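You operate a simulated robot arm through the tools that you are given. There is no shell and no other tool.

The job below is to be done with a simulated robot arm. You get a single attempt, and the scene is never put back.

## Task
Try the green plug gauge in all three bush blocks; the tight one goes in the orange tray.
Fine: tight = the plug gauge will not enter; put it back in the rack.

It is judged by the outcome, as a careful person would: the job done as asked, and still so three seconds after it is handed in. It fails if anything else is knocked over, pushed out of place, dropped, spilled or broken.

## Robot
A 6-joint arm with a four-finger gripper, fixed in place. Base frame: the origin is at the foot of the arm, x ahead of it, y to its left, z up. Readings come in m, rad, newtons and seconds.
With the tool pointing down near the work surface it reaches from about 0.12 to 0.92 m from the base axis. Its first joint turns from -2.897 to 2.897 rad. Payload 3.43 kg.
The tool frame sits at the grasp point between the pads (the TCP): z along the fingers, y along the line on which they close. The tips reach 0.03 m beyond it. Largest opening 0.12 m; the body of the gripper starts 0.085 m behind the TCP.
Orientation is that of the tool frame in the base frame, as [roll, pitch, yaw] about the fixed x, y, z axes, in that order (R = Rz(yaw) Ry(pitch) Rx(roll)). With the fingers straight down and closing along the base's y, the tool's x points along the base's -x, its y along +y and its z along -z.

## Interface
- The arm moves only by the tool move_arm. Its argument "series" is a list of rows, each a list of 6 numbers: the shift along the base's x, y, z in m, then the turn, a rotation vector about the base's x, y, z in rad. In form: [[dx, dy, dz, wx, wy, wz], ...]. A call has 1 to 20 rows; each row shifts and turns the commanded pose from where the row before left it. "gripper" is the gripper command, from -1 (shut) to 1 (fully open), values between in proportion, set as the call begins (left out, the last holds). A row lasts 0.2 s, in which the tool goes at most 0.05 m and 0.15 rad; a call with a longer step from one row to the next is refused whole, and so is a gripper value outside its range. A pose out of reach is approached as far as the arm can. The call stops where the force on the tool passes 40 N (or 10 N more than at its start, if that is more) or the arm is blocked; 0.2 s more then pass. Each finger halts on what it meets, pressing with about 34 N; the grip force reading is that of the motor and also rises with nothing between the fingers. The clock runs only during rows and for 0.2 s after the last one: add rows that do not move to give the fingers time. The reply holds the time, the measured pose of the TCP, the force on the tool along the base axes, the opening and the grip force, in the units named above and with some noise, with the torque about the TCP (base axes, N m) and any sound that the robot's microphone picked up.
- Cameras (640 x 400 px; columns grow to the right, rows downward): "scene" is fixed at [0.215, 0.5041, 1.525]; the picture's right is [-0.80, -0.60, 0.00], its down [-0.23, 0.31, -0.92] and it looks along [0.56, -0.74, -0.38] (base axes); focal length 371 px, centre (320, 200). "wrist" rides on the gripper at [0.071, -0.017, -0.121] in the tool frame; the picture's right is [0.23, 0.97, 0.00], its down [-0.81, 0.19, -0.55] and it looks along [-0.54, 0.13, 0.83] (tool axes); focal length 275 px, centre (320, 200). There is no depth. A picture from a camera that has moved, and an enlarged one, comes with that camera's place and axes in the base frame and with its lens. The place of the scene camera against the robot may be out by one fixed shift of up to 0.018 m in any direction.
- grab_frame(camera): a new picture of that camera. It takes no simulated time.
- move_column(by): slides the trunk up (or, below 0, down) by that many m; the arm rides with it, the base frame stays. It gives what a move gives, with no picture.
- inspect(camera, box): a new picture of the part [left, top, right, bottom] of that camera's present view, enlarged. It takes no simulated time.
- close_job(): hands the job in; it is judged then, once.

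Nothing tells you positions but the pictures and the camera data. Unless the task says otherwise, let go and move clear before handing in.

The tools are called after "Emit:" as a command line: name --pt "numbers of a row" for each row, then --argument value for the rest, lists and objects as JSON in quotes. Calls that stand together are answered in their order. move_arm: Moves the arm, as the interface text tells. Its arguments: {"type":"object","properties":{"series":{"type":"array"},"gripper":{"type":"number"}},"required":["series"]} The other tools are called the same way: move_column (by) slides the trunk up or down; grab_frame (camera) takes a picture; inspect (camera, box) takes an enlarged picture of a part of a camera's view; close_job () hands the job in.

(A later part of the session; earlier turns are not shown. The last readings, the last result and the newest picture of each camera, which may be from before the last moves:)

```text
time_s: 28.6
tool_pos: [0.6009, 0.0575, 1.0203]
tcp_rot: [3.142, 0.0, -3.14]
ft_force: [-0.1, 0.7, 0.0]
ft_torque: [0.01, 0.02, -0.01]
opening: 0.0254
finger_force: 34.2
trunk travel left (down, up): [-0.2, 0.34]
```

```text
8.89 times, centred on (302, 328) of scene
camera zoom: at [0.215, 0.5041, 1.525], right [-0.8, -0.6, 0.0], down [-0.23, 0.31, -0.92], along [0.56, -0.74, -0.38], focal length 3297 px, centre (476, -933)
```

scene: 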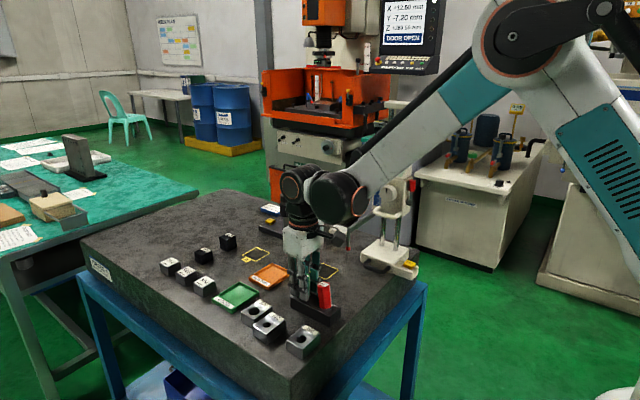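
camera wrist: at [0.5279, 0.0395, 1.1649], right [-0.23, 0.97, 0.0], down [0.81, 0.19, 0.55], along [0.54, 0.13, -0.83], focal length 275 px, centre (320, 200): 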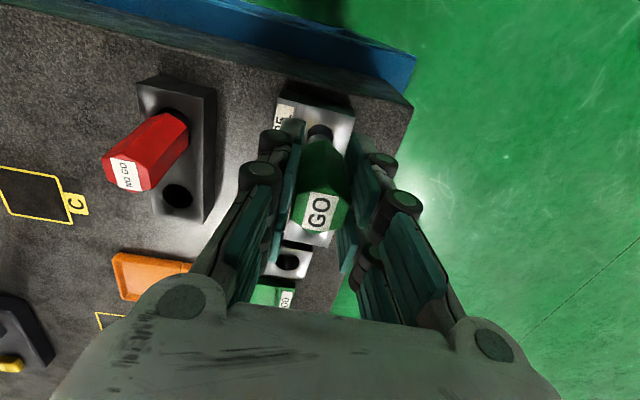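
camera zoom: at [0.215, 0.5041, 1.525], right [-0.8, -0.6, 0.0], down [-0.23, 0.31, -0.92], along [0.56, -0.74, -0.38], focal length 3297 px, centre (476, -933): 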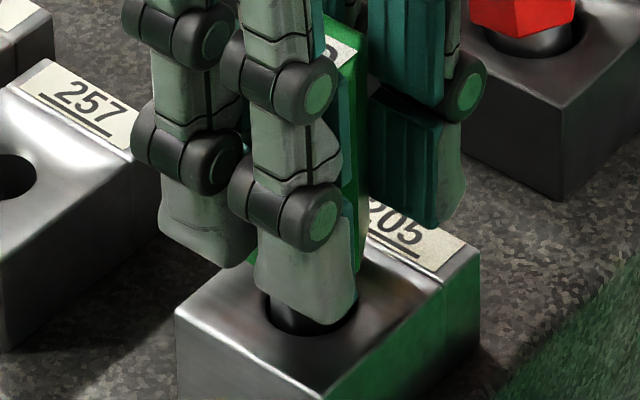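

The plug is going in with no resistance. I'll continue a further 11 mm.

Emit:
move_arm --pt "0 0 -0.002 0 0 0" --pt "0 0 -0.002 0 0 0" --pt "0 0 -0.002 0 0 0" --pt "0 0 -0.002 0 0 0" --pt "0 0 -0.002 0 0 0" --pt "0 0 -0.001 0 0 0" --pt "0 0 0 0 0 0" --pt "0 0 0 0 0 0" --pt "0 0 0 0 0 0" --pt "0 0 0 0 0 0" --pt "0 0 0 0 0 0"

Emit:
inspect --camera "scene" --box '[280, 305, 325, 350]'

Emit:
grab_frame --camera "wrist"

```text
time_s: 31.0
tool_pos: [0.6021, 0.0577, 1.0084]
tcp_rot: [3.141, -0.001, 3.141]
ft_force: [4.6, -1.0, 9.0]
ft_torque: [-0.07, -0.27, -0.02]
opening: 0.0255
finger_force: 34.2
trunk travel left (down, up): [-0.2, 0.34]
```

```text
8.89 times, centred on (302, 328) of scene
camera zoom: at [0.215, 0.5041, 1.525], right [-0.8, -0.6, 0.0], down [-0.23, 0.31, -0.92], along [0.56, -0.74, -0.38], focal length 3297 px, centre (476, -933)
```

zoom: 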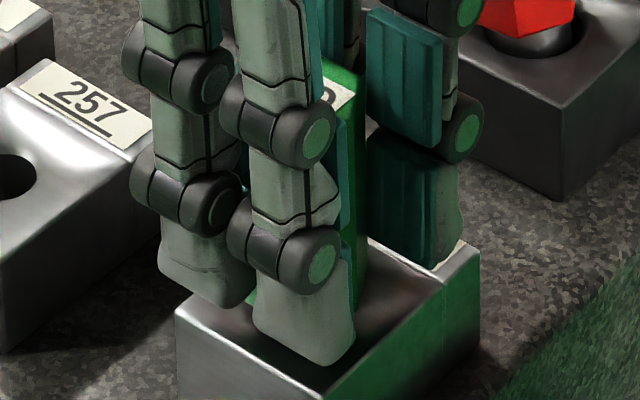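

```text
taken
camera wrist: at [0.529, 0.0401, 1.1277], right [-0.23, 0.97, 0.0], down [0.81, 0.19, 0.55], along [0.54, 0.13, -0.83], focal length 275 px, centre (320, 200)
```

wrist: 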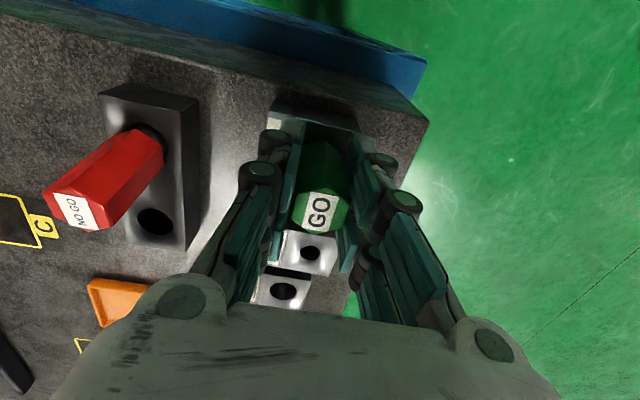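

The gauge goes all the way through block 205; the 9 N is its tip touching the bottom. So 205 is not tight. I'll draw it out slowly and check that the block stays put.

Emit:
move_arm --pt "0 0 0.003 0 0 0" --pt "0 0 0.003 0 0 0" --pt "0 0 0.004 0 0 0" --pt "0 0 0.004 0 0 0" --pt "0 0 0.005 0 0 0" --pt "0 0 0.006 0 0 0" --pt "0 0 0.01 0 0 0" --pt "0 0 0.015 0 0 0" --pt "0 0 0.015 0 0 0" --pt "0 0 0 0 0 0" --pt "0 0 0 0 0 0" --pt "0 0 0 0 0 0" --pt "0 0 0 0 0 0" --pt "0 0 0 0 0 0" --pt "0 0 0 0 0 0"

Emit:
inspect --camera "scene" --box '[230, 250, 350, 370]'

Emit:
grab_frame --camera "wrist"

```text
time_s: 34.2
tool_pos: [0.6021, 0.0579, 1.0741]
tcp_rot: [-3.14, -0.001, -3.141]
ft_force: [-0.8, -0.3, -0.5]
ft_torque: [-0.01, -0.04, 0.02]
opening: 0.0255
finger_force: 34.1
trunk travel left (down, up): [-0.2, 0.34]
```

```text
3.33 times, centred on (290, 310) of scene
camera zoom: at [0.215, 0.5041, 1.525], right [-0.8, -0.6, 0.0], down [-0.23, 0.31, -0.92], along [0.56, -0.74, -0.38], focal length 1236 px, centre (420, -167)
```

zoom: 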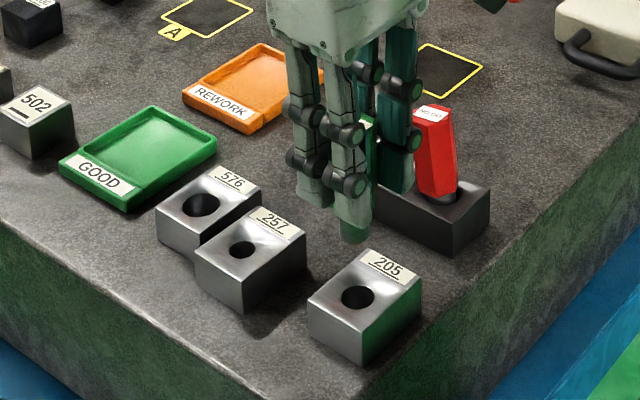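

```text
taken
camera wrist: at [0.5298, 0.0397, 1.1934], right [-0.23, 0.97, 0.0], down [0.81, 0.19, 0.55], along [0.54, 0.13, -0.83], focal length 275 px, centre (320, 200)
```

wrist: 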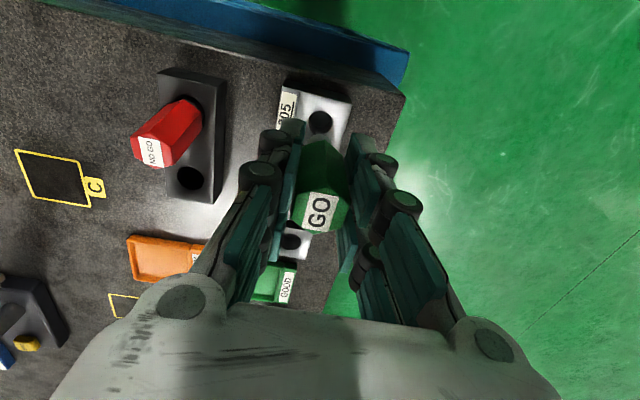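

Block 205 is where it was. Next is block 257: I'll move over its hole at about (0.6864, 0.0694) and come down to hover just above it.

Emit:
move_arm --pt "0.028 0.0042 0 0 0 0" --pt "0.028 0.0042 0 0 0 0" --pt "0.0283 0.0042 0 0 0 0" --pt "0 0 0 0 0 0" --pt "0 0 -0.012 0 0 0" --pt "0 0 -0.012 0 0 0" --pt "0 0 -0.012 0 0 0" --pt "0 0 0 0 0 0" --pt "0 0 0 0 0 0" --pt "0 0 0 0 0 0" --pt "0 0 0 0 0 0" --pt "0 0 0 0 0 0" --pt "0 0 0 0 0 0" --pt "0 0 0 0 0 0" --pt "0 0 0 0 0 0" --pt "0 0 0 0 0 0"

Emit:
inspect --camera "wrist" --box '[260, 80, 380, 170]'

Emit:
inspect --camera "scene" --box '[250, 290, 305, 345]'

```text
time_s: 37.6
tool_pos: [0.6858, 0.0689, 1.0378]
tcp_rot: [-3.141, 0.001, 3.141]
ft_force: [0.6, 0.3, -1.2]
ft_torque: [0.0, 0.0, -0.02]
opening: 0.0254
finger_force: 33.7
trunk travel left (down, up): [-0.2, 0.34]
```

```text
4.44 times, centred on (320, 125) of wrist
camera zoom: at [0.6131, 0.0519, 1.1564], right [-0.23, 0.97, 0.0], down [0.81, 0.19, 0.55], along [0.54, 0.13, -0.83], focal length 1224 px, centre (320, 533)
```

zoom: 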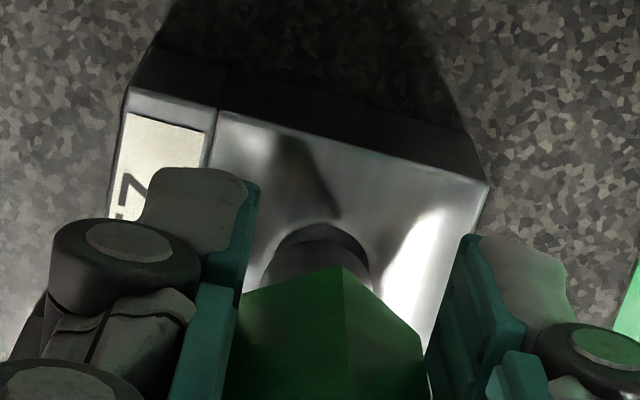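

```text
7.27 times, centred on (278, 318) of scene
camera zoom: at [0.215, 0.5041, 1.525], right [-0.8, -0.6, 0.0], down [-0.23, 0.31, -0.92], along [0.56, -0.74, -0.38], focal length 2698 px, centre (629, -654)
```

zoom: 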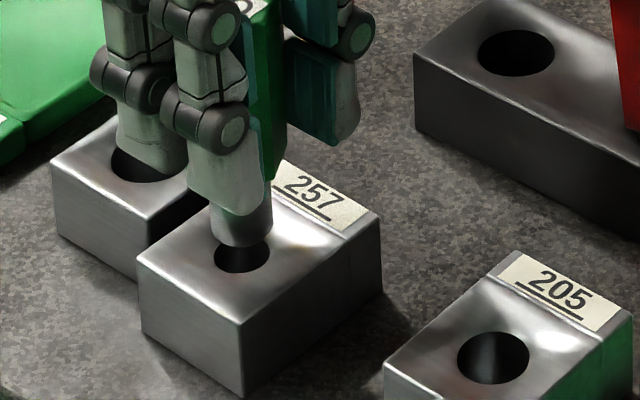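

The plug looks slightly wider than this hole. I'll correct by about 1 mm in x and 0.5 mm in y, then come down gently and watch the force.

Emit:
move_arm --pt "0.0009 0.0005 0 0 0 0" --pt "0 0 0 0 0 0" --pt "0 0 0 0 0 0" --pt "0 0 0 0 0 0" --pt "0 0 -0.001 0 0 0" --pt "0 0 -0.001 0 0 0" --pt "0 0 -0.001 0 0 0" --pt "0 0 -0.001 0 0 0" --pt "0 0 -0.001 0 0 0" --pt "0 0 -0.001 0 0 0" --pt "0 0 0 0 0 0" --pt "0 0 0 0 0 0" --pt "0 0 0 0 0 0" --pt "0 0 0 0 0 0"

Emit:
inspect --camera "wrist" --box '[260, 80, 380, 170]'

Emit:
inspect --camera "scene" --box '[260, 300, 300, 340]'

```text
time_s: 40.6
tool_pos: [0.6857, 0.0696, 1.0311]
tcp_rot: [3.14, 0.0, -3.142]
ft_force: [-1.2, -0.6, -1.5]
ft_torque: [-0.01, -0.03, -0.01]
opening: 0.0255
finger_force: 33.8
trunk travel left (down, up): [-0.2, 0.34]
```

```text
4.44 times, centred on (320, 125) of wrist
camera zoom: at [0.6141, 0.0527, 1.1512], right [-0.23, 0.97, 0.0], down [0.81, 0.19, 0.55], along [0.54, 0.13, -0.83], focal length 1224 px, centre (320, 533)
```

zoom: 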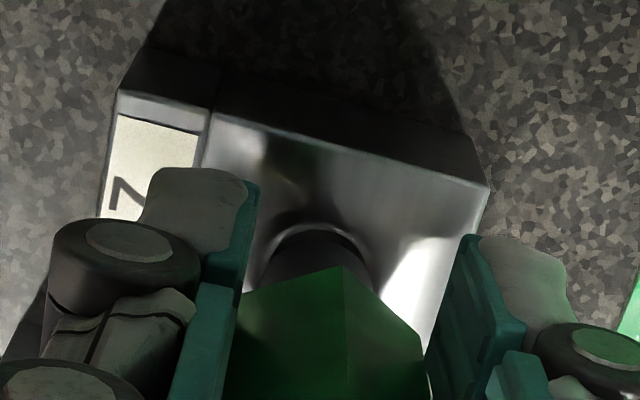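

```text
10.00 times, centred on (280, 320) of scene
camera zoom: at [0.215, 0.5041, 1.525], right [-0.8, -0.6, 0.0], down [-0.23, 0.31, -0.92], along [0.56, -0.74, -0.38], focal length 3709 px, centre (720, -1000)
```

zoom: 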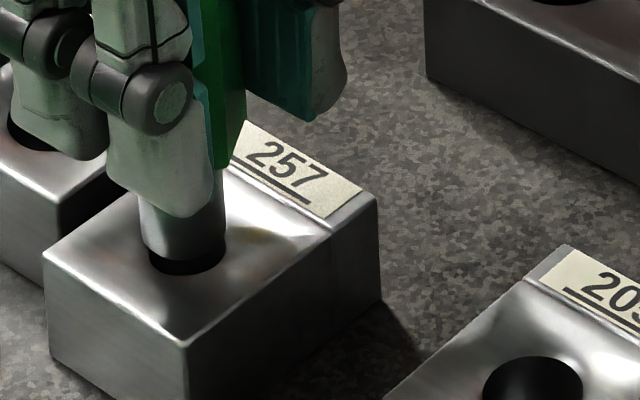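

The plug is over the 257 hole with no contact yet. I'll keep lowering in 1 mm steps and watch the force.

Emit:
move_arm --pt "-0.0003 -0.0004 -0.001 0 0 0" --pt "0 0 -0.001 0 0 0" --pt "0 0 -0.001 0 0 0" --pt "0 0 -0.001 0 0 0" --pt "0 0 -0.001 0 0 0" --pt "0 0 0 0 0 0" --pt "0 0 0 0 0 0" --pt "0 0 0 0 0 0" --pt "0 0 0 0 0 0" --pt "0 0 0 0 0 0"

Emit:
inspect --camera "scene" --box '[260, 300, 300, 340]'

```text
time_s: 42.8
tool_pos: [0.6863, 0.0705, 1.0263]
tcp_rot: [-3.14, 0.0, -3.14]
ft_force: [-1.6, 1.7, 1.9]
ft_torque: [0.08, 0.11, -0.01]
opening: 0.0254
finger_force: 34.1
trunk travel left (down, up): [-0.2, 0.34]
```

```text
10.00 times, centred on (280, 320) of scene
camera zoom: at [0.215, 0.5041, 1.525], right [-0.8, -0.6, 0.0], down [-0.23, 0.31, -0.92], along [0.56, -0.74, -0.38], focal length 3709 px, centre (720, -1000)
```

zoom: 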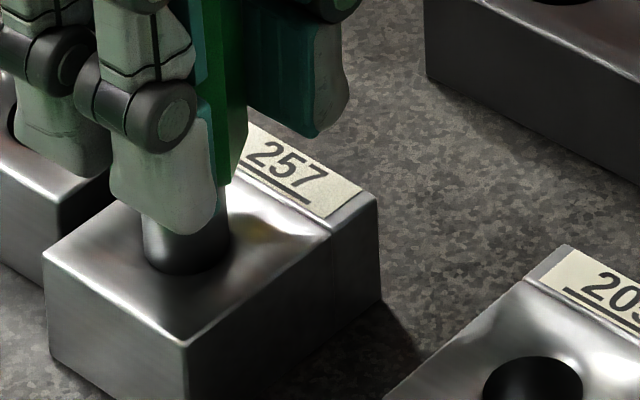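

Contact starts right at the block's top face, and the plug fully covers the hole. I'll press gently a little more to confirm it will not enter.

Emit:
move_arm --pt "0 0 -0.001 0 0 0" --pt "0 0 -0.001 0 0 0" --pt "0 0 -0.001 0 0 0" --pt "0 0 -0.001 0 0 0" --pt "0 0 0 0 0 0" --pt "0 0 0 0 0 0" --pt "0 0 0 0 0 0" --pt "0 0 0 0 0 0"

Emit:
inspect --camera "scene" --box '[260, 300, 300, 340]'

Emit:
inspect --camera "wrist" --box '[260, 80, 380, 170]'

```text
time_s: 44.6
tool_pos: [0.6848, 0.0692, 1.0229]
tcp_rot: [3.141, 0.001, 3.141]
ft_force: [2.3, 0.5, 20.5]
ft_torque: [0.03, -0.17, 0.0]
opening: 0.0254
finger_force: 34.3
trunk travel left (down, up): [-0.2, 0.34]
```

```text
10.00 times, centred on (280, 320) of scene
camera zoom: at [0.215, 0.5041, 1.525], right [-0.8, -0.6, 0.0], down [-0.23, 0.31, -0.92], along [0.56, -0.74, -0.38], focal length 3709 px, centre (720, -1000)
```

zoom: 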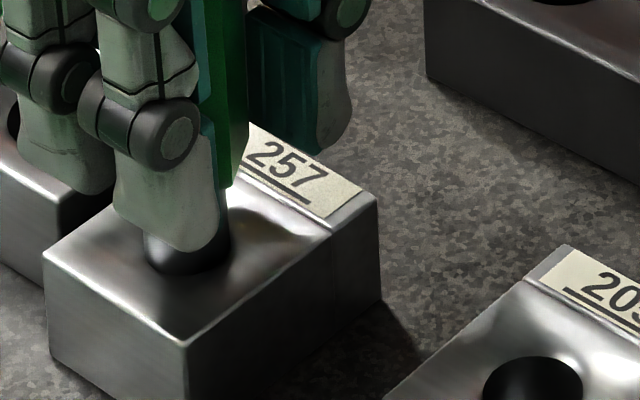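

```text
4.44 times, centred on (320, 125) of wrist
camera zoom: at [0.613, 0.0525, 1.1427], right [-0.23, 0.97, 0.0], down [0.81, 0.19, 0.55], along [0.54, 0.13, -0.83], focal length 1224 px, centre (320, 533)
```

zoom: 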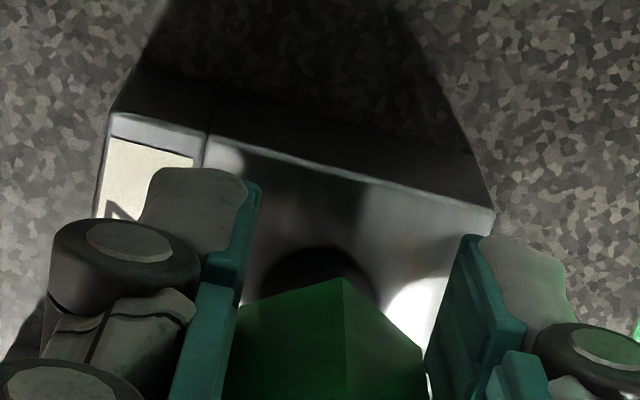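

Block 257 stops the gauge dead at about 20 N, so it's the tight one. The gauge slid a few millimetres up in the grip. I'll retract and check the block and the gauge.

Emit:
move_arm --pt "0 0 0.003 0 0 0" --pt "0 0 0.004 0 0 0" --pt "0 0 0.006 0 0 0" --pt "0 0 0.01 0 0 0" --pt "0 0 0.015 0 0 0" --pt "0 0 0.012 0 0 0" --pt "0 0 0 0 0 0" --pt "0 0 0 0 0 0" --pt "0 0 0 0 0 0" --pt "0 0 0 0 0 0" --pt "0 0 0 0 0 0" --pt "0 0 0 0 0 0" --pt "0 0 0 0 0 0"

Emit:
inspect --camera "scene" --box '[230, 250, 350, 370]'

Emit:
inspect --camera "wrist" --box '[240, 80, 400, 250]'

Emit:
inspect --camera "scene" --box '[260, 260, 310, 320]'

```text
time_s: 47.4
tool_pos: [0.6874, 0.0702, 1.073]
tcp_rot: [-3.14, 0.0, -3.142]
ft_force: [-0.4, -0.1, -0.9]
ft_torque: [-0.01, -0.01, 0.01]
opening: 0.0254
finger_force: 34.3
trunk travel left (down, up): [-0.2, 0.34]
```

```text
3.33 times, centred on (290, 310) of scene
camera zoom: at [0.215, 0.5041, 1.525], right [-0.8, -0.6, 0.0], down [-0.23, 0.31, -0.92], along [0.56, -0.74, -0.38], focal length 1236 px, centre (420, -167)
```

zoom: 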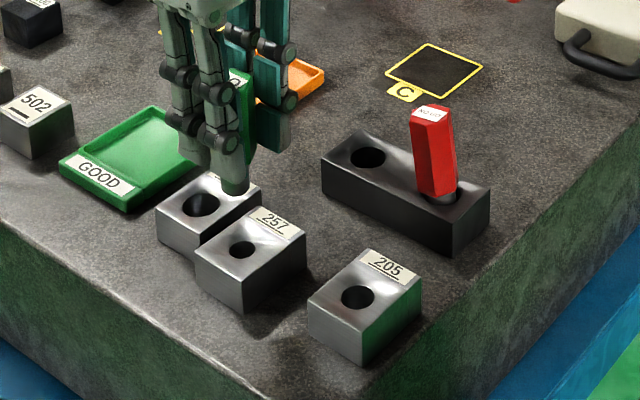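

```text
2.35 times, centred on (320, 165) of wrist
camera zoom: at [0.6146, 0.0532, 1.1918], right [-0.23, 0.97, 0.0], down [0.81, 0.19, 0.55], along [0.54, 0.13, -0.83], focal length 648 px, centre (320, 282)
```

zoom: 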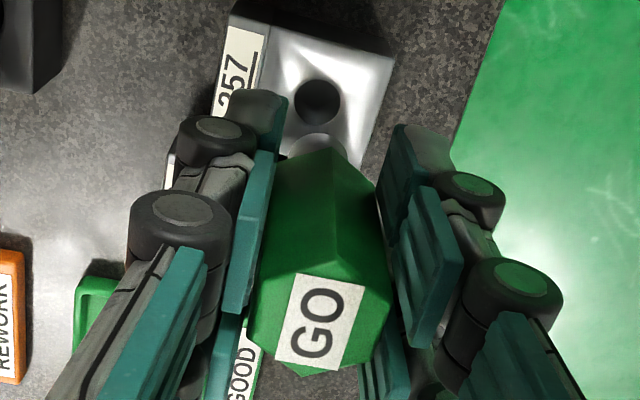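

```text
6.67 times, centred on (285, 290) of scene
camera zoom: at [0.215, 0.5041, 1.525], right [-0.8, -0.6, 0.0], down [-0.23, 0.31, -0.92], along [0.56, -0.74, -0.38], focal length 2473 px, centre (553, -400)
```

zoom: 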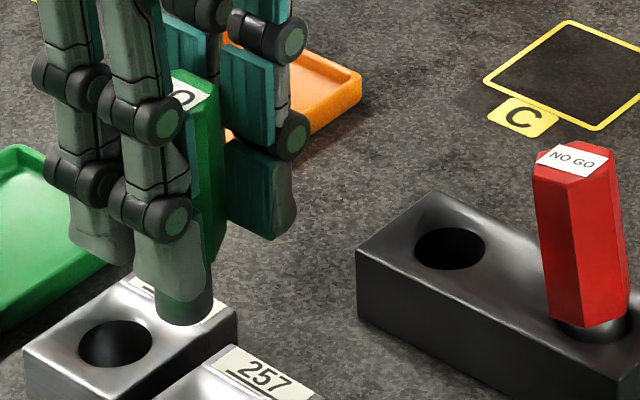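

Block 257 hasn't shifted, and the gauge is still held firmly, just about 3–4 mm higher in the grip. Now block 576, with its hole at about (0.7395, 0.0555).

Emit:
move_arm --pt "0.017 -0.0049 0 0 0 0" --pt "0.017 -0.0049 0 0 0 0" --pt "0.0167 -0.0049 0 0 0 0" --pt "0 0 0 0 0 0" --pt "0 0 -0.012 0 0 0" --pt "0 0 -0.012 0 0 0" --pt "0 0 -0.012 0 0 0" --pt "0 0 0 0 0 0" --pt "0 0 0 0 0 0" --pt "0 0 0 0 0 0" --pt "0 0 0 0 0 0" --pt "0 0 0 0 0 0" --pt "0 0 0 0 0 0" --pt "0 0 0 0 0 0" --pt "0 0 0 0 0 0" --pt "0 0 0 0 0 0"

Emit:
inspect --camera "wrist" --box '[260, 80, 380, 170]'

Emit:
inspect --camera "scene" --box '[235, 280, 290, 335]'

```text
time_s: 50.8
tool_pos: [0.7363, 0.0547, 1.036]
tcp_rot: [-3.142, 0.001, 3.14]
ft_force: [0.4, 0.6, -1.1]
ft_torque: [0.01, -0.02, 0.0]
opening: 0.0256
finger_force: 33.8
trunk travel left (down, up): [-0.2, 0.34]
```

```text
4.44 times, centred on (320, 125) of wrist
camera zoom: at [0.6642, 0.0384, 1.1558], right [-0.23, 0.97, 0.0], down [0.81, 0.19, 0.55], along [0.54, 0.13, -0.83], focal length 1224 px, centre (320, 533)
```

zoom: 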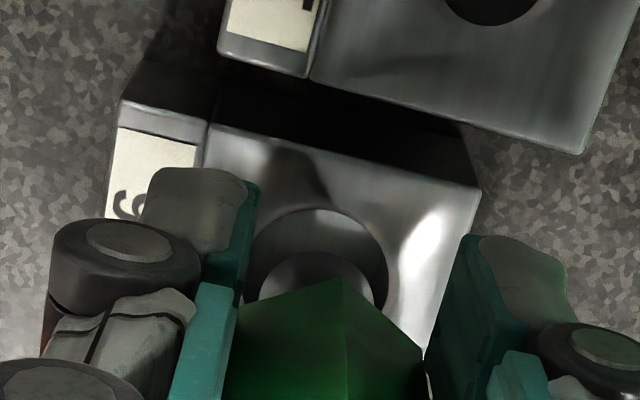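

```text
7.27 times, centred on (262, 308) of scene
camera zoom: at [0.215, 0.5041, 1.525], right [-0.8, -0.6, 0.0], down [-0.23, 0.31, -0.92], along [0.56, -0.74, -0.38], focal length 2698 px, centre (738, -582)
```

zoom: 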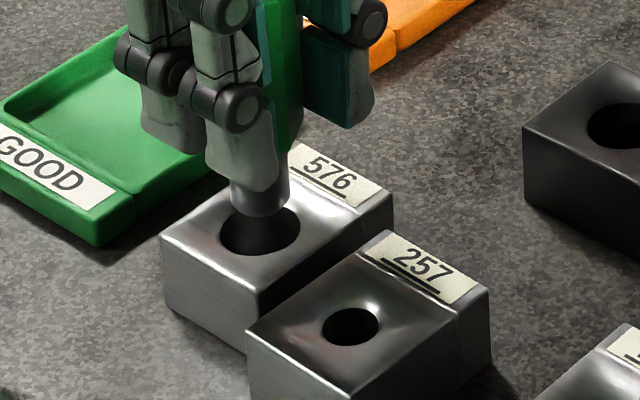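

The plug is well inside the outline of the 576 hole. I'll make a small correction and lower it in.

Emit:
move_arm --pt "0.0012 0.0005 -0.003 0 0 0" --pt "0 0 -0.003 0 0 0" --pt "0 0 -0.003 0 0 0" --pt "0 0 -0.002 0 0 0" --pt "0 0 -0.002 0 0 0" --pt "0 0 -0.002 0 0 0" --pt "0 0 -0.002 0 0 0" --pt "0 0 -0.002 0 0 0" --pt "0 0 0 0 0 0" --pt "0 0 0 0 0 0" --pt "0 0 0 0 0 0" --pt "0 0 0 0 0 0" --pt "0 0 0 0 0 0" --pt "0 0 0 0 0 0"

Emit:
inspect --camera "scene" --box '[235, 280, 290, 335]'

Emit:
inspect --camera "wrist" --box '[260, 80, 380, 170]'

```text
time_s: 53.8
tool_pos: [0.7382, 0.0556, 1.0185]
tcp_rot: [-3.141, -0.001, 3.141]
ft_force: [-0.2, -0.1, -0.4]
ft_torque: [-0.01, 0.04, 0.03]
opening: 0.0254
finger_force: 34.2
trunk travel left (down, up): [-0.2, 0.34]
```

```text
7.27 times, centred on (262, 308) of scene
camera zoom: at [0.215, 0.5041, 1.525], right [-0.8, -0.6, 0.0], down [-0.23, 0.31, -0.92], along [0.56, -0.74, -0.38], focal length 2698 px, centre (738, -582)
```

zoom: 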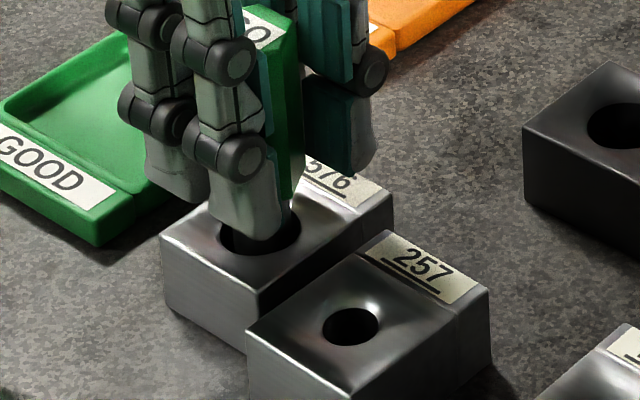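

```text
4.44 times, centred on (320, 125) of wrist
camera zoom: at [0.6653, 0.038, 1.1374], right [-0.23, 0.97, 0.0], down [0.81, 0.19, 0.55], along [0.54, 0.13, -0.83], focal length 1224 px, centre (320, 533)
```

zoom: 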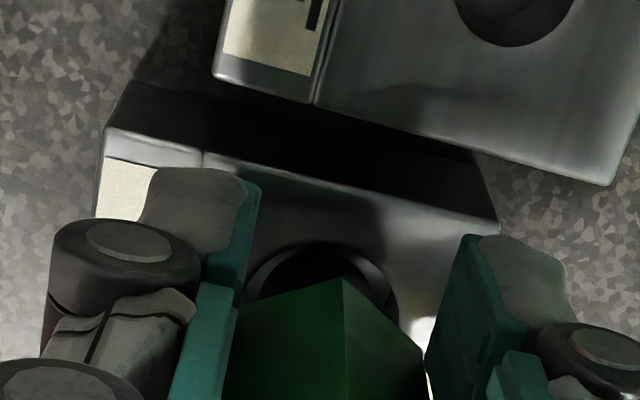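

It's entering freely. I'll take it about 10 mm further.

Emit:
move_arm --pt "0 0 -0.002 0 0 0" --pt "0 0 -0.002 0 0 0" --pt "0 0 -0.002 0 0 0" --pt "0 0 -0.002 0 0 0" --pt "0 0 -0.002 0 0 0" --pt "0 0 0 0 0 0" --pt "0 0 0 0 0 0" --pt "0 0 0 0 0 0" --pt "0 0 0 0 0 0" --pt "0 0 0 0 0 0"

Emit:
inspect --camera "scene" --box '[235, 280, 290, 335]'

```text
time_s: 56.0
tool_pos: [0.7392, 0.0558, 1.0073]
tcp_rot: [3.14, 0.0, -3.141]
ft_force: [-0.2, 0.3, -0.9]
ft_torque: [0.0, 0.02, 0.0]
opening: 0.0256
finger_force: 34.3
trunk travel left (down, up): [-0.2, 0.34]
```

```text
7.27 times, centred on (262, 308) of scene
camera zoom: at [0.215, 0.5041, 1.525], right [-0.8, -0.6, 0.0], down [-0.23, 0.31, -0.92], along [0.56, -0.74, -0.38], focal length 2698 px, centre (738, -582)
```

zoom: 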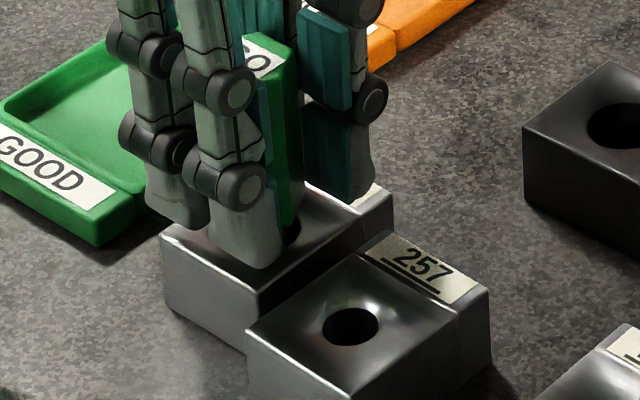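

Block 576 takes the gauge freely, so 257 is confirmed as the only tight one. I'll lift out and carry the gauge back over the rack's empty hole.

Emit:
move_arm --pt "0 0 0.004 0 0 0" --pt "0 0 0.006 0 0 0" --pt "0 0 0.01 0 0 0" --pt "0 0 0.015 0 0 0" --pt "0 0 0.02 0 0 0" --pt "0 0 0.02 0 0 0" --pt "-0.0 -0.02 0 0 0 0" --pt "-0.014 -0.025 0 0 0 0" --pt "-0.015 -0.02 0 0 0 0" --pt "-0.015 -0.02 0 0 0 0" --pt "-0.0145 -0.0205 0 0 0 0" --pt "0 0 0 0 0 0" --pt "0 0 0 0 0 0" --pt "0 0 0 0 0 0" --pt "0 0 0 0 0 0" --pt "0 0 0 0 0 0" --pt "0 0 0 0 0 0" --pt "0 0 0 0 0 0" --pt "0 0 0 0 0 0" --pt "0 0 0 0 0 0"

Emit:
grab_frame --camera "wrist"

Emit:
inspect --camera "scene" --box '[230, 240, 350, 360]'

Emit:
inspect --camera "wrist" --box '[260, 60, 380, 150]'

```text
time_s: 60.2
tool_pos: [0.68, -0.0494, 1.0816]
tcp_rot: [-3.14, 0.001, -3.14]
ft_force: [0.8, 0.5, -0.2]
ft_torque: [-0.02, 0.0, 0.0]
opening: 0.0254
finger_force: 34.0
trunk travel left (down, up): [-0.2, 0.34]
```

```text
taken
camera wrist: at [0.6078, -0.0663, 1.2018], right [-0.23, 0.97, 0.0], down [0.81, 0.19, 0.55], along [0.54, 0.13, -0.83], focal length 275 px, centre (320, 200)
```

wrist: 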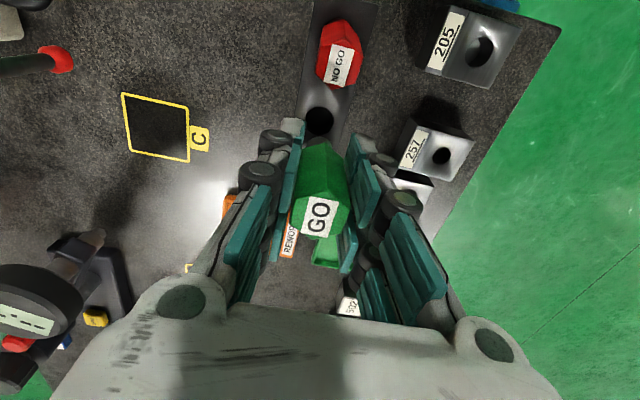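

```text
3.33 times, centred on (290, 300) of scene
camera zoom: at [0.215, 0.5041, 1.525], right [-0.8, -0.6, 0.0], down [-0.23, 0.31, -0.92], along [0.56, -0.74, -0.38], focal length 1236 px, centre (420, -133)
```

zoom: 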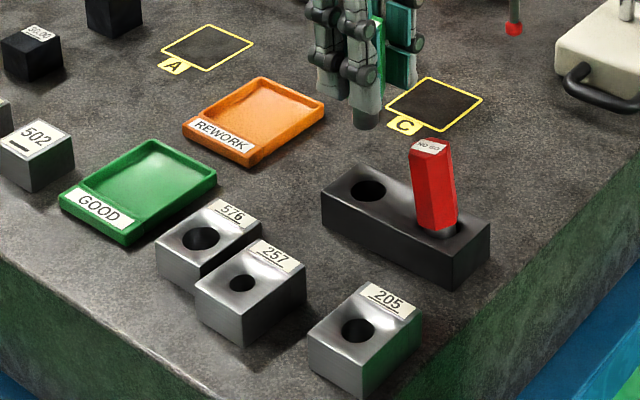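

```text
4.44 times, centred on (320, 105) of wrist
camera zoom: at [0.6078, -0.0663, 1.2018], right [-0.23, 0.97, 0.0], down [0.81, 0.19, 0.55], along [0.54, 0.13, -0.83], focal length 1224 px, centre (320, 622)
```

zoom: 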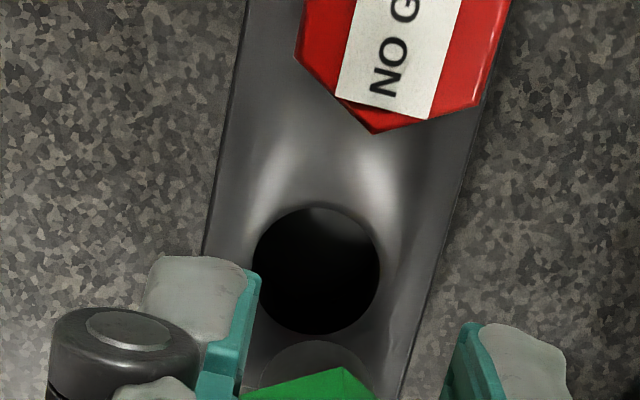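

All blocks are in place, and the gauge is above the rack's empty hole with about 3 mm of radial clearance. I'll lower it to just above the rim and check.

Emit:
move_arm --pt "0 0 -0.015 0 0 0" --pt "0 0 -0.015 0 0 0" --pt "0 0 -0.012 0 0 0" --pt "0 0 -0.008 0 0 0" --pt "0 0 0 0 0 0" --pt "0 0 0 0 0 0" --pt "0 0 0 0 0 0" --pt "0 0 0 0 0 0" --pt "0 0 0 0 0 0" --pt "0 0 0 0 0 0" --pt "0 0 0 0 0 0"

Emit:
inspect --camera "wrist" --box '[260, 80, 380, 170]'

Emit:
inspect --camera "scene" --box '[280, 255, 350, 325]'

```text
time_s: 62.6
tool_pos: [0.679, -0.0495, 1.0323]
tcp_rot: [3.141, 0.001, -3.141]
ft_force: [0.7, -0.3, -1.5]
ft_torque: [0.0, 0.01, -0.04]
opening: 0.0254
finger_force: 34.1
trunk travel left (down, up): [-0.2, 0.34]
```

```text
4.44 times, centred on (320, 125) of wrist
camera zoom: at [0.6074, -0.0672, 1.1517], right [-0.23, 0.97, 0.0], down [0.81, 0.19, 0.55], along [0.54, 0.13, -0.83], focal length 1224 px, centre (320, 533)
```

zoom: 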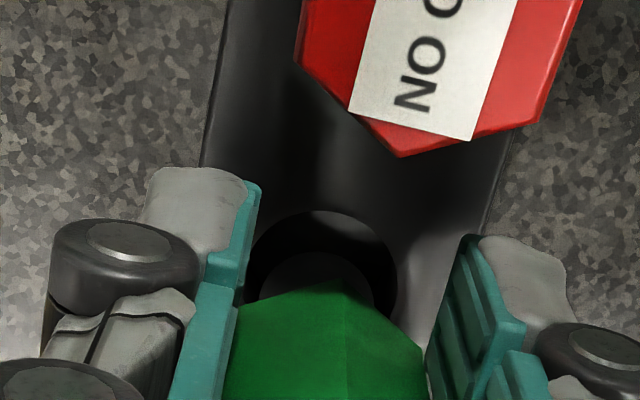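

```text
5.71 times, centred on (315, 290) of scene
camera zoom: at [0.215, 0.5041, 1.525], right [-0.8, -0.6, 0.0], down [-0.23, 0.31, -0.92], along [0.56, -0.74, -0.38], focal length 2120 px, centre (349, -314)
```

zoom: 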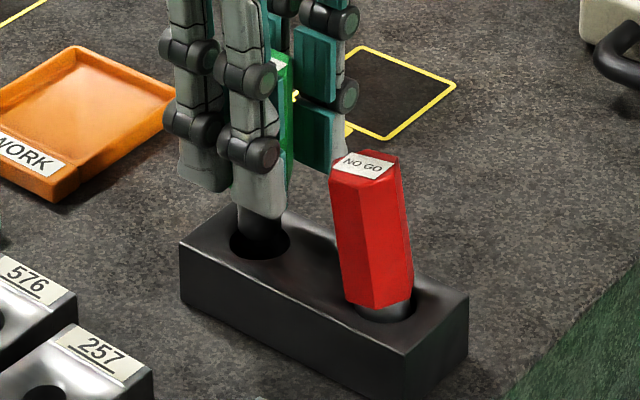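

The plug is about to enter the rack hole. I'll shift 0.6 mm in y and lower it until it just touches bottom.

Emit:
move_arm --pt "0 0.0006 -0.003 0 0 0" --pt "0 0 -0.004 0 0 0" --pt "0 0 -0.004 0 0 0" --pt "0 0 -0.004 0 0 0" --pt "0 0 -0.004 0 0 0" --pt "0 0 -0.003 0 0 0" --pt "0 0 0 0 0 0" --pt "0 0 0 0 0 0" --pt "0 0 0 0 0 0" --pt "0 0 0 0 0 0" --pt "0 0 0 0 0 0" --pt "0 0 0 0 0 0"

Emit:
inspect --camera "scene" --box '[280, 255, 350, 325]'

```text
time_s: 65.2
tool_pos: [0.6794, -0.0495, 1.0105]
tcp_rot: [-3.141, -0.001, 3.141]
ft_force: [-0.2, 0.5, -1.8]
ft_torque: [0.03, -0.03, 0.0]
opening: 0.0253
finger_force: 34.0
trunk travel left (down, up): [-0.2, 0.34]
```

```text
5.71 times, centred on (315, 290) of scene
camera zoom: at [0.215, 0.5041, 1.525], right [-0.8, -0.6, 0.0], down [-0.23, 0.31, -0.92], along [0.56, -0.74, -0.38], focal length 2120 px, centre (349, -314)
```

zoom: 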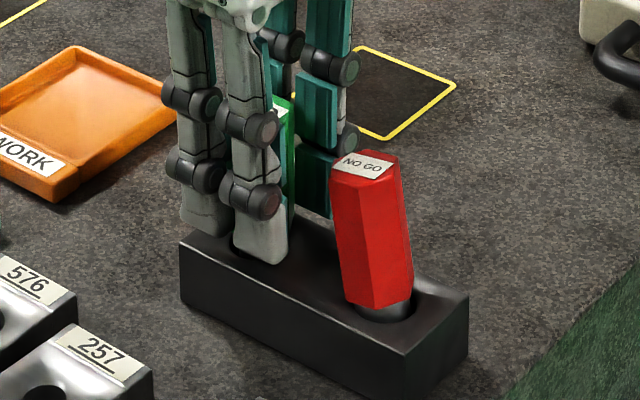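

Emit:
move_arm --pt "0 0 -0.001 0 0 0" --pt "0 0 -0.001 0 0 0" --pt "0 0 -0.001 0 0 0" --pt "0 0 -0.001 0 0 0" --pt "0 0 0 0 0 0" --pt "0 0 0 0 0 0" --pt "0 0 0 0 0 0" --pt "0 0 0 0 0 0"

Emit:
inspect --camera "wrist" --box '[240, 0, 400, 250]'

```text
time_s: 67.0
tool_pos: [0.6796, -0.0497, 1.0069]
tcp_rot: [-3.14, 0.001, 3.141]
ft_force: [0.8, -0.2, -1.0]
ft_torque: [-0.01, 0.0, -0.01]
opening: 0.0253
finger_force: 33.4
trunk travel left (down, up): [-0.2, 0.34]
```

```text
1.60 times, centred on (320, 125) of wrist
camera zoom: at [0.6073, -0.0666, 1.1267], right [-0.23, 0.97, 0.0], down [0.81, 0.19, 0.55], along [0.54, 0.13, -0.83], focal length 440 px, centre (320, 320)
```

zoom: 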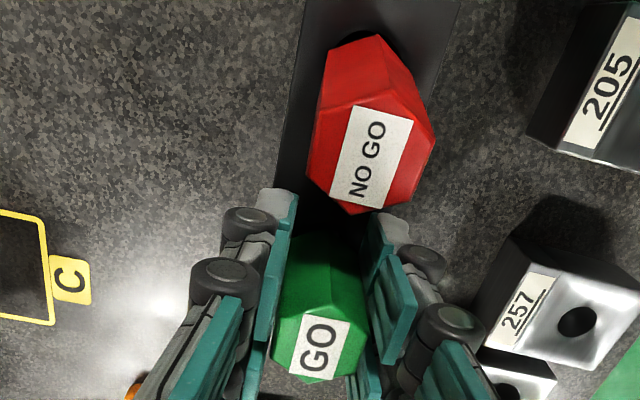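

Emit:
move_arm --pt "0 0 -0.001 0 0 0" --pt "0 0 -0.001 0 0 0" --pt "0 0 -0.001 0 0 0" --pt "0 0 0 0 0 0" --pt "0 0 0 0 0 0" --pt "0 0 0 0 0 0"

```text
time_s: 68.4
tool_pos: [0.6797, -0.0488, 1.0044]
tcp_rot: [-3.141, 0.001, -3.14]
ft_force: [2.7, -0.4, 22.5]
ft_torque: [-0.07, -0.17, -0.02]
opening: 0.0258
finger_force: 34.0
trunk travel left (down, up): [-0.2, 0.34]
```

The plug is seated: 22 N at the expected height. I'll ease the pressure off before opening.

Emit:
move_arm --pt "0 0 0.001 0 0 0" --pt "0 0 0.0005 0 0 0" --pt "0 0 0 0 0 0" --pt "0 0 0 0 0 0" --pt "0 0 0 0 0 0"

Emit:
inspect --camera "wrist" --box '[240, 0, 400, 250]'

Emit:
inspect --camera "scene" --box '[280, 255, 350, 325]'

```text
time_s: 69.6
tool_pos: [0.6801, -0.0501, 1.0051]
tcp_rot: [-3.141, -0.002, -3.141]
ft_force: [0.4, -0.8, -1.0]
ft_torque: [-0.04, -0.02, -0.04]
opening: 0.0254
finger_force: 33.8
trunk travel left (down, up): [-0.2, 0.34]
```

```text
1.60 times, centred on (320, 125) of wrist
camera zoom: at [0.6075, -0.0666, 1.1247], right [-0.23, 0.97, 0.0], down [0.81, 0.19, 0.55], along [0.54, 0.13, -0.83], focal length 440 px, centre (320, 320)
```

zoom: 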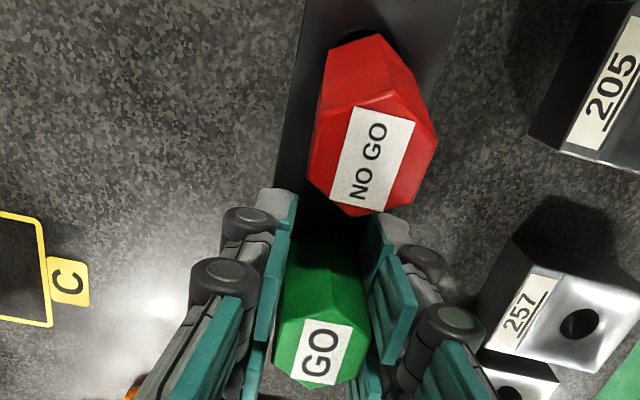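

```text
5.71 times, centred on (315, 290) of scene
camera zoom: at [0.215, 0.5041, 1.525], right [-0.8, -0.6, 0.0], down [-0.23, 0.31, -0.92], along [0.56, -0.74, -0.38], focal length 2120 px, centre (349, -314)
```

zoom: 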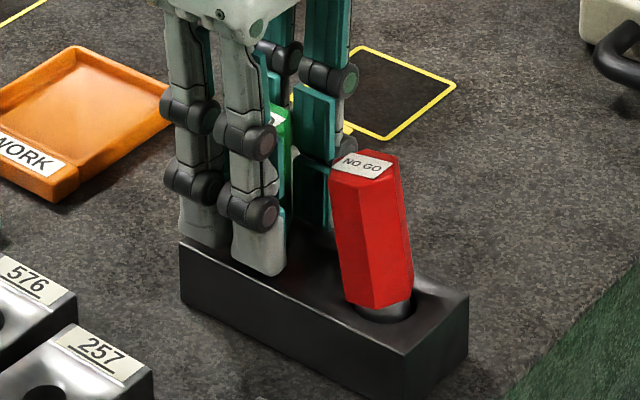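

The load is back to just the gauge's weight, so its tip is within a millimetre of the bottom. I'll open only slightly first, so it settles upright between the fingers.

Emit:
move_arm --pt "0 0 -0.0006 0 0 0" --pt "0 0 0 0 0 0" --pt "0 0 0 0 0 0"

Emit:
move_arm --pt "0 0 0 0 0 0" --pt "0 0 0 0 0 0" --pt "0 0 0 0 0 0" --gripper -0.5

Emit:
inspect --camera "wrist" --box '[240, 0, 400, 250]'

Emit:
inspect --camera "scene" --box '[280, 255, 350, 325]'

```text
time_s: 70.4
tool_pos: [0.6788, -0.0493, 1.0049]
tcp_rot: [-3.141, 0.001, -3.141]
ft_force: [3.8, -0.5, 7.3]
ft_torque: [-0.02, -0.17, 0.01]
opening: 0.0255
finger_force: 33.6
trunk travel left (down, up): [-0.2, 0.34]
```

```text
time_s: 71.2
tool_pos: [0.6791, -0.0505, 1.005]
tcp_rot: [3.14, 0.001, -3.141]
ft_force: [0.2, 0.2, -0.4]
ft_torque: [-0.01, -0.01, 0.02]
opening: 0.03
finger_force: 0.2
trunk travel left (down, up): [-0.2, 0.34]
```

```text
1.60 times, centred on (320, 125) of wrist
camera zoom: at [0.6069, -0.0665, 1.1239], right [-0.23, 0.97, 0.0], down [0.81, 0.19, 0.55], along [0.54, 0.13, -0.83], focal length 440 px, centre (320, 320)
```

zoom: 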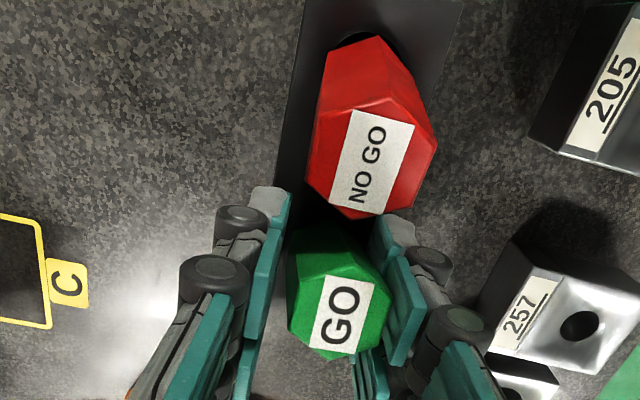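

```text
5.71 times, centred on (315, 290) of scene
camera zoom: at [0.215, 0.5041, 1.525], right [-0.8, -0.6, 0.0], down [-0.23, 0.31, -0.92], along [0.56, -0.74, -0.38], focal length 2120 px, centre (349, -314)
```

zoom: 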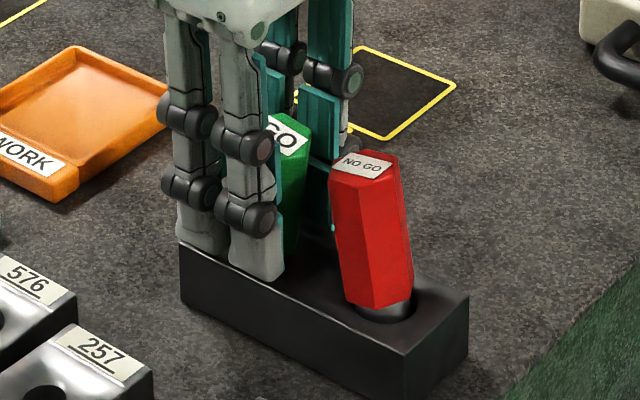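

The green gauge is standing loose in its own hole with a slight lean, as the red one does; that's just the oversize holes. I'll open wider, rise straight up and check.

Emit:
move_arm --pt "0 0 0 0 0 0" --pt "0 0 0 0 0 0" --pt "0 0 0 0 0 0" --pt "0 0 0.005 0 0 0" --pt "0 0 0.01 0 0 0" --pt "0 0 0.015 0 0 0" --pt "0 0 0.02 0 0 0" --pt "0 0 0.02 0 0 0" --pt "0 0 0.02 0 0 0" --pt "0 0 0 0 0 0" --pt "0 0 0 0 0 0" --pt "0 0 0 0 0 0" --pt "0 0 0 0 0 0" --pt "0 0 0 0 0 0" --pt "0 0 0 0 0 0" --pt "0 0 0 0 0 0" --gripper 0.3

Emit:
grab_frame --camera "wrist"

Emit:
inspect --camera "scene" --box '[280, 255, 350, 325]'

```text
time_s: 74.6
tool_pos: [0.6803, -0.0495, 1.0949]
tcp_rot: [3.141, 0.0, -3.141]
ft_force: [1.2, 0.4, -0.7]
ft_torque: [-0.03, -0.01, -0.01]
opening: 0.0778
finger_force: 0.0
trunk travel left (down, up): [-0.2, 0.34]
```

```text
taken
camera wrist: at [0.6075, -0.0666, 1.215], right [-0.23, 0.97, 0.0], down [0.81, 0.19, 0.55], along [0.54, 0.13, -0.83], focal length 275 px, centre (320, 200)
```

wrist: 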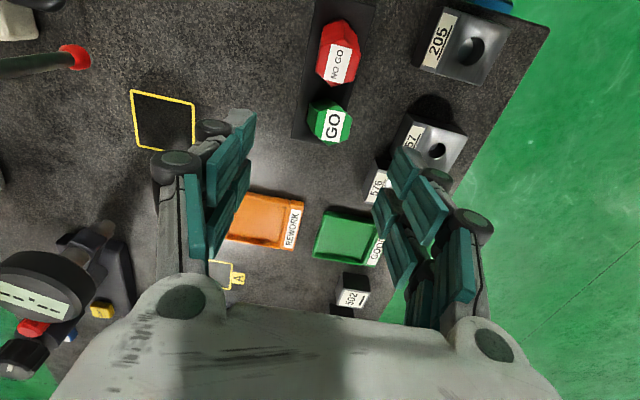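

```text
5.71 times, centred on (315, 290) of scene
camera zoom: at [0.215, 0.5041, 1.525], right [-0.8, -0.6, 0.0], down [-0.23, 0.31, -0.92], along [0.56, -0.74, -0.38], focal length 2120 px, centre (349, -314)
```

zoom: 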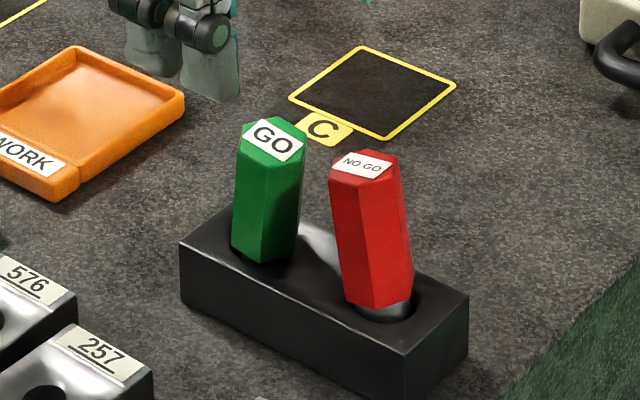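

Emit:
inspect --camera "scene" --box '[295, 268, 340, 318]'

Emit:
inspect --camera "wrist" --box '[280, 0, 380, 150]'

Emit:
inspect --camera "wrist" --box '[200, 170, 400, 310]'

```text
8.00 times, centred on (318, 293) of scene
camera zoom: at [0.215, 0.5041, 1.525], right [-0.8, -0.6, 0.0], down [-0.23, 0.31, -0.92], along [0.56, -0.74, -0.38], focal length 2967 px, centre (340, -544)
```

zoom: 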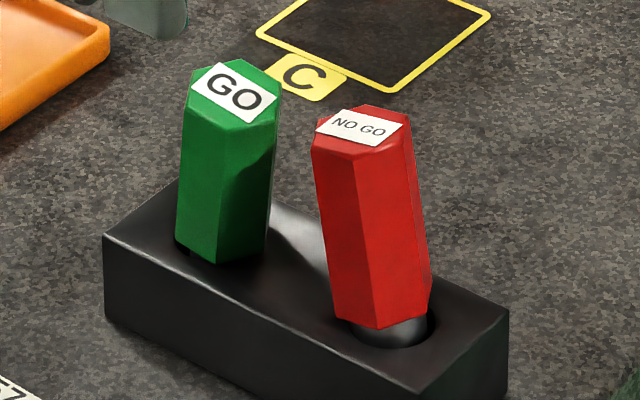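

```text
2.67 times, centred on (330, 75) of wrist
camera zoom: at [0.6075, -0.0666, 1.215], right [-0.23, 0.97, 0.0], down [0.81, 0.19, 0.55], along [0.54, 0.13, -0.83], focal length 734 px, centre (293, 533)
```

zoom: 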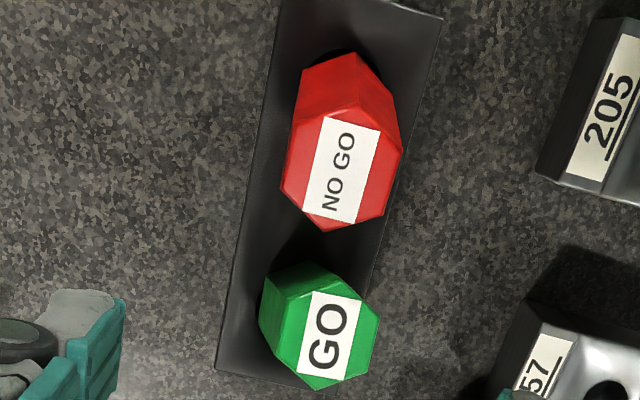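

```text
2.86 times, centred on (300, 240) of wrist
camera zoom: at [0.6075, -0.0666, 1.215], right [-0.23, 0.97, 0.0], down [0.81, 0.19, 0.55], along [0.54, 0.13, -0.83], focal length 786 px, centre (377, 86)
```

zoom: 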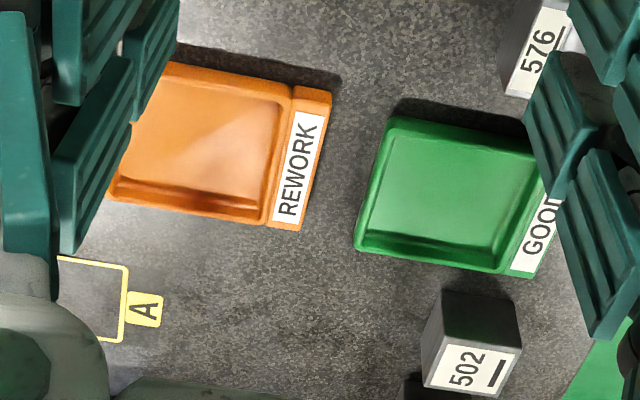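

The gauge is back in the rack. Next I'll size up the orange tray's walls and recess before fetching block 257.

Emit:
inspect --camera "scene" --box '[240, 250, 300, 300]'

Emit:
inspect --camera "scene" --box '[240, 295, 310, 350]'

```text
8.00 times, centred on (270, 275) of scene
camera zoom: at [0.215, 0.5041, 1.525], right [-0.8, -0.6, 0.0], down [-0.23, 0.31, -0.92], along [0.56, -0.74, -0.38], focal length 2967 px, centre (720, -400)
```

zoom: 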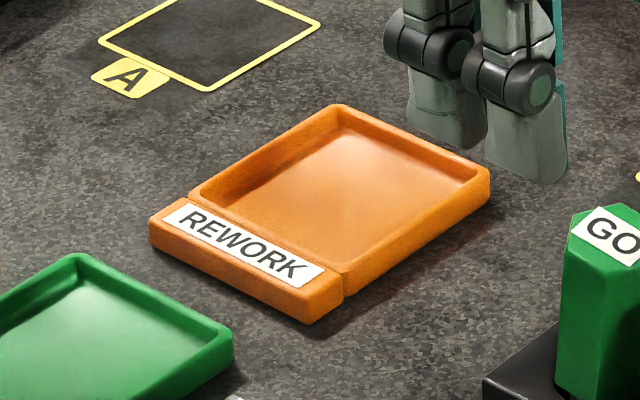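

```text
7.27 times, centred on (275, 322) of scene
camera zoom: at [0.215, 0.5041, 1.525], right [-0.8, -0.6, 0.0], down [-0.23, 0.31, -0.92], along [0.56, -0.74, -0.38], focal length 2698 px, centre (647, -691)
```

zoom: 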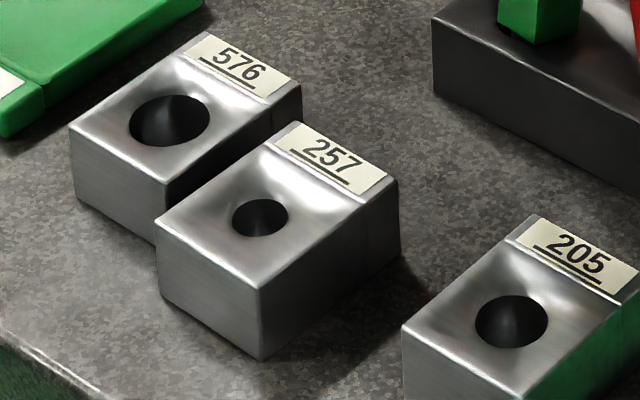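

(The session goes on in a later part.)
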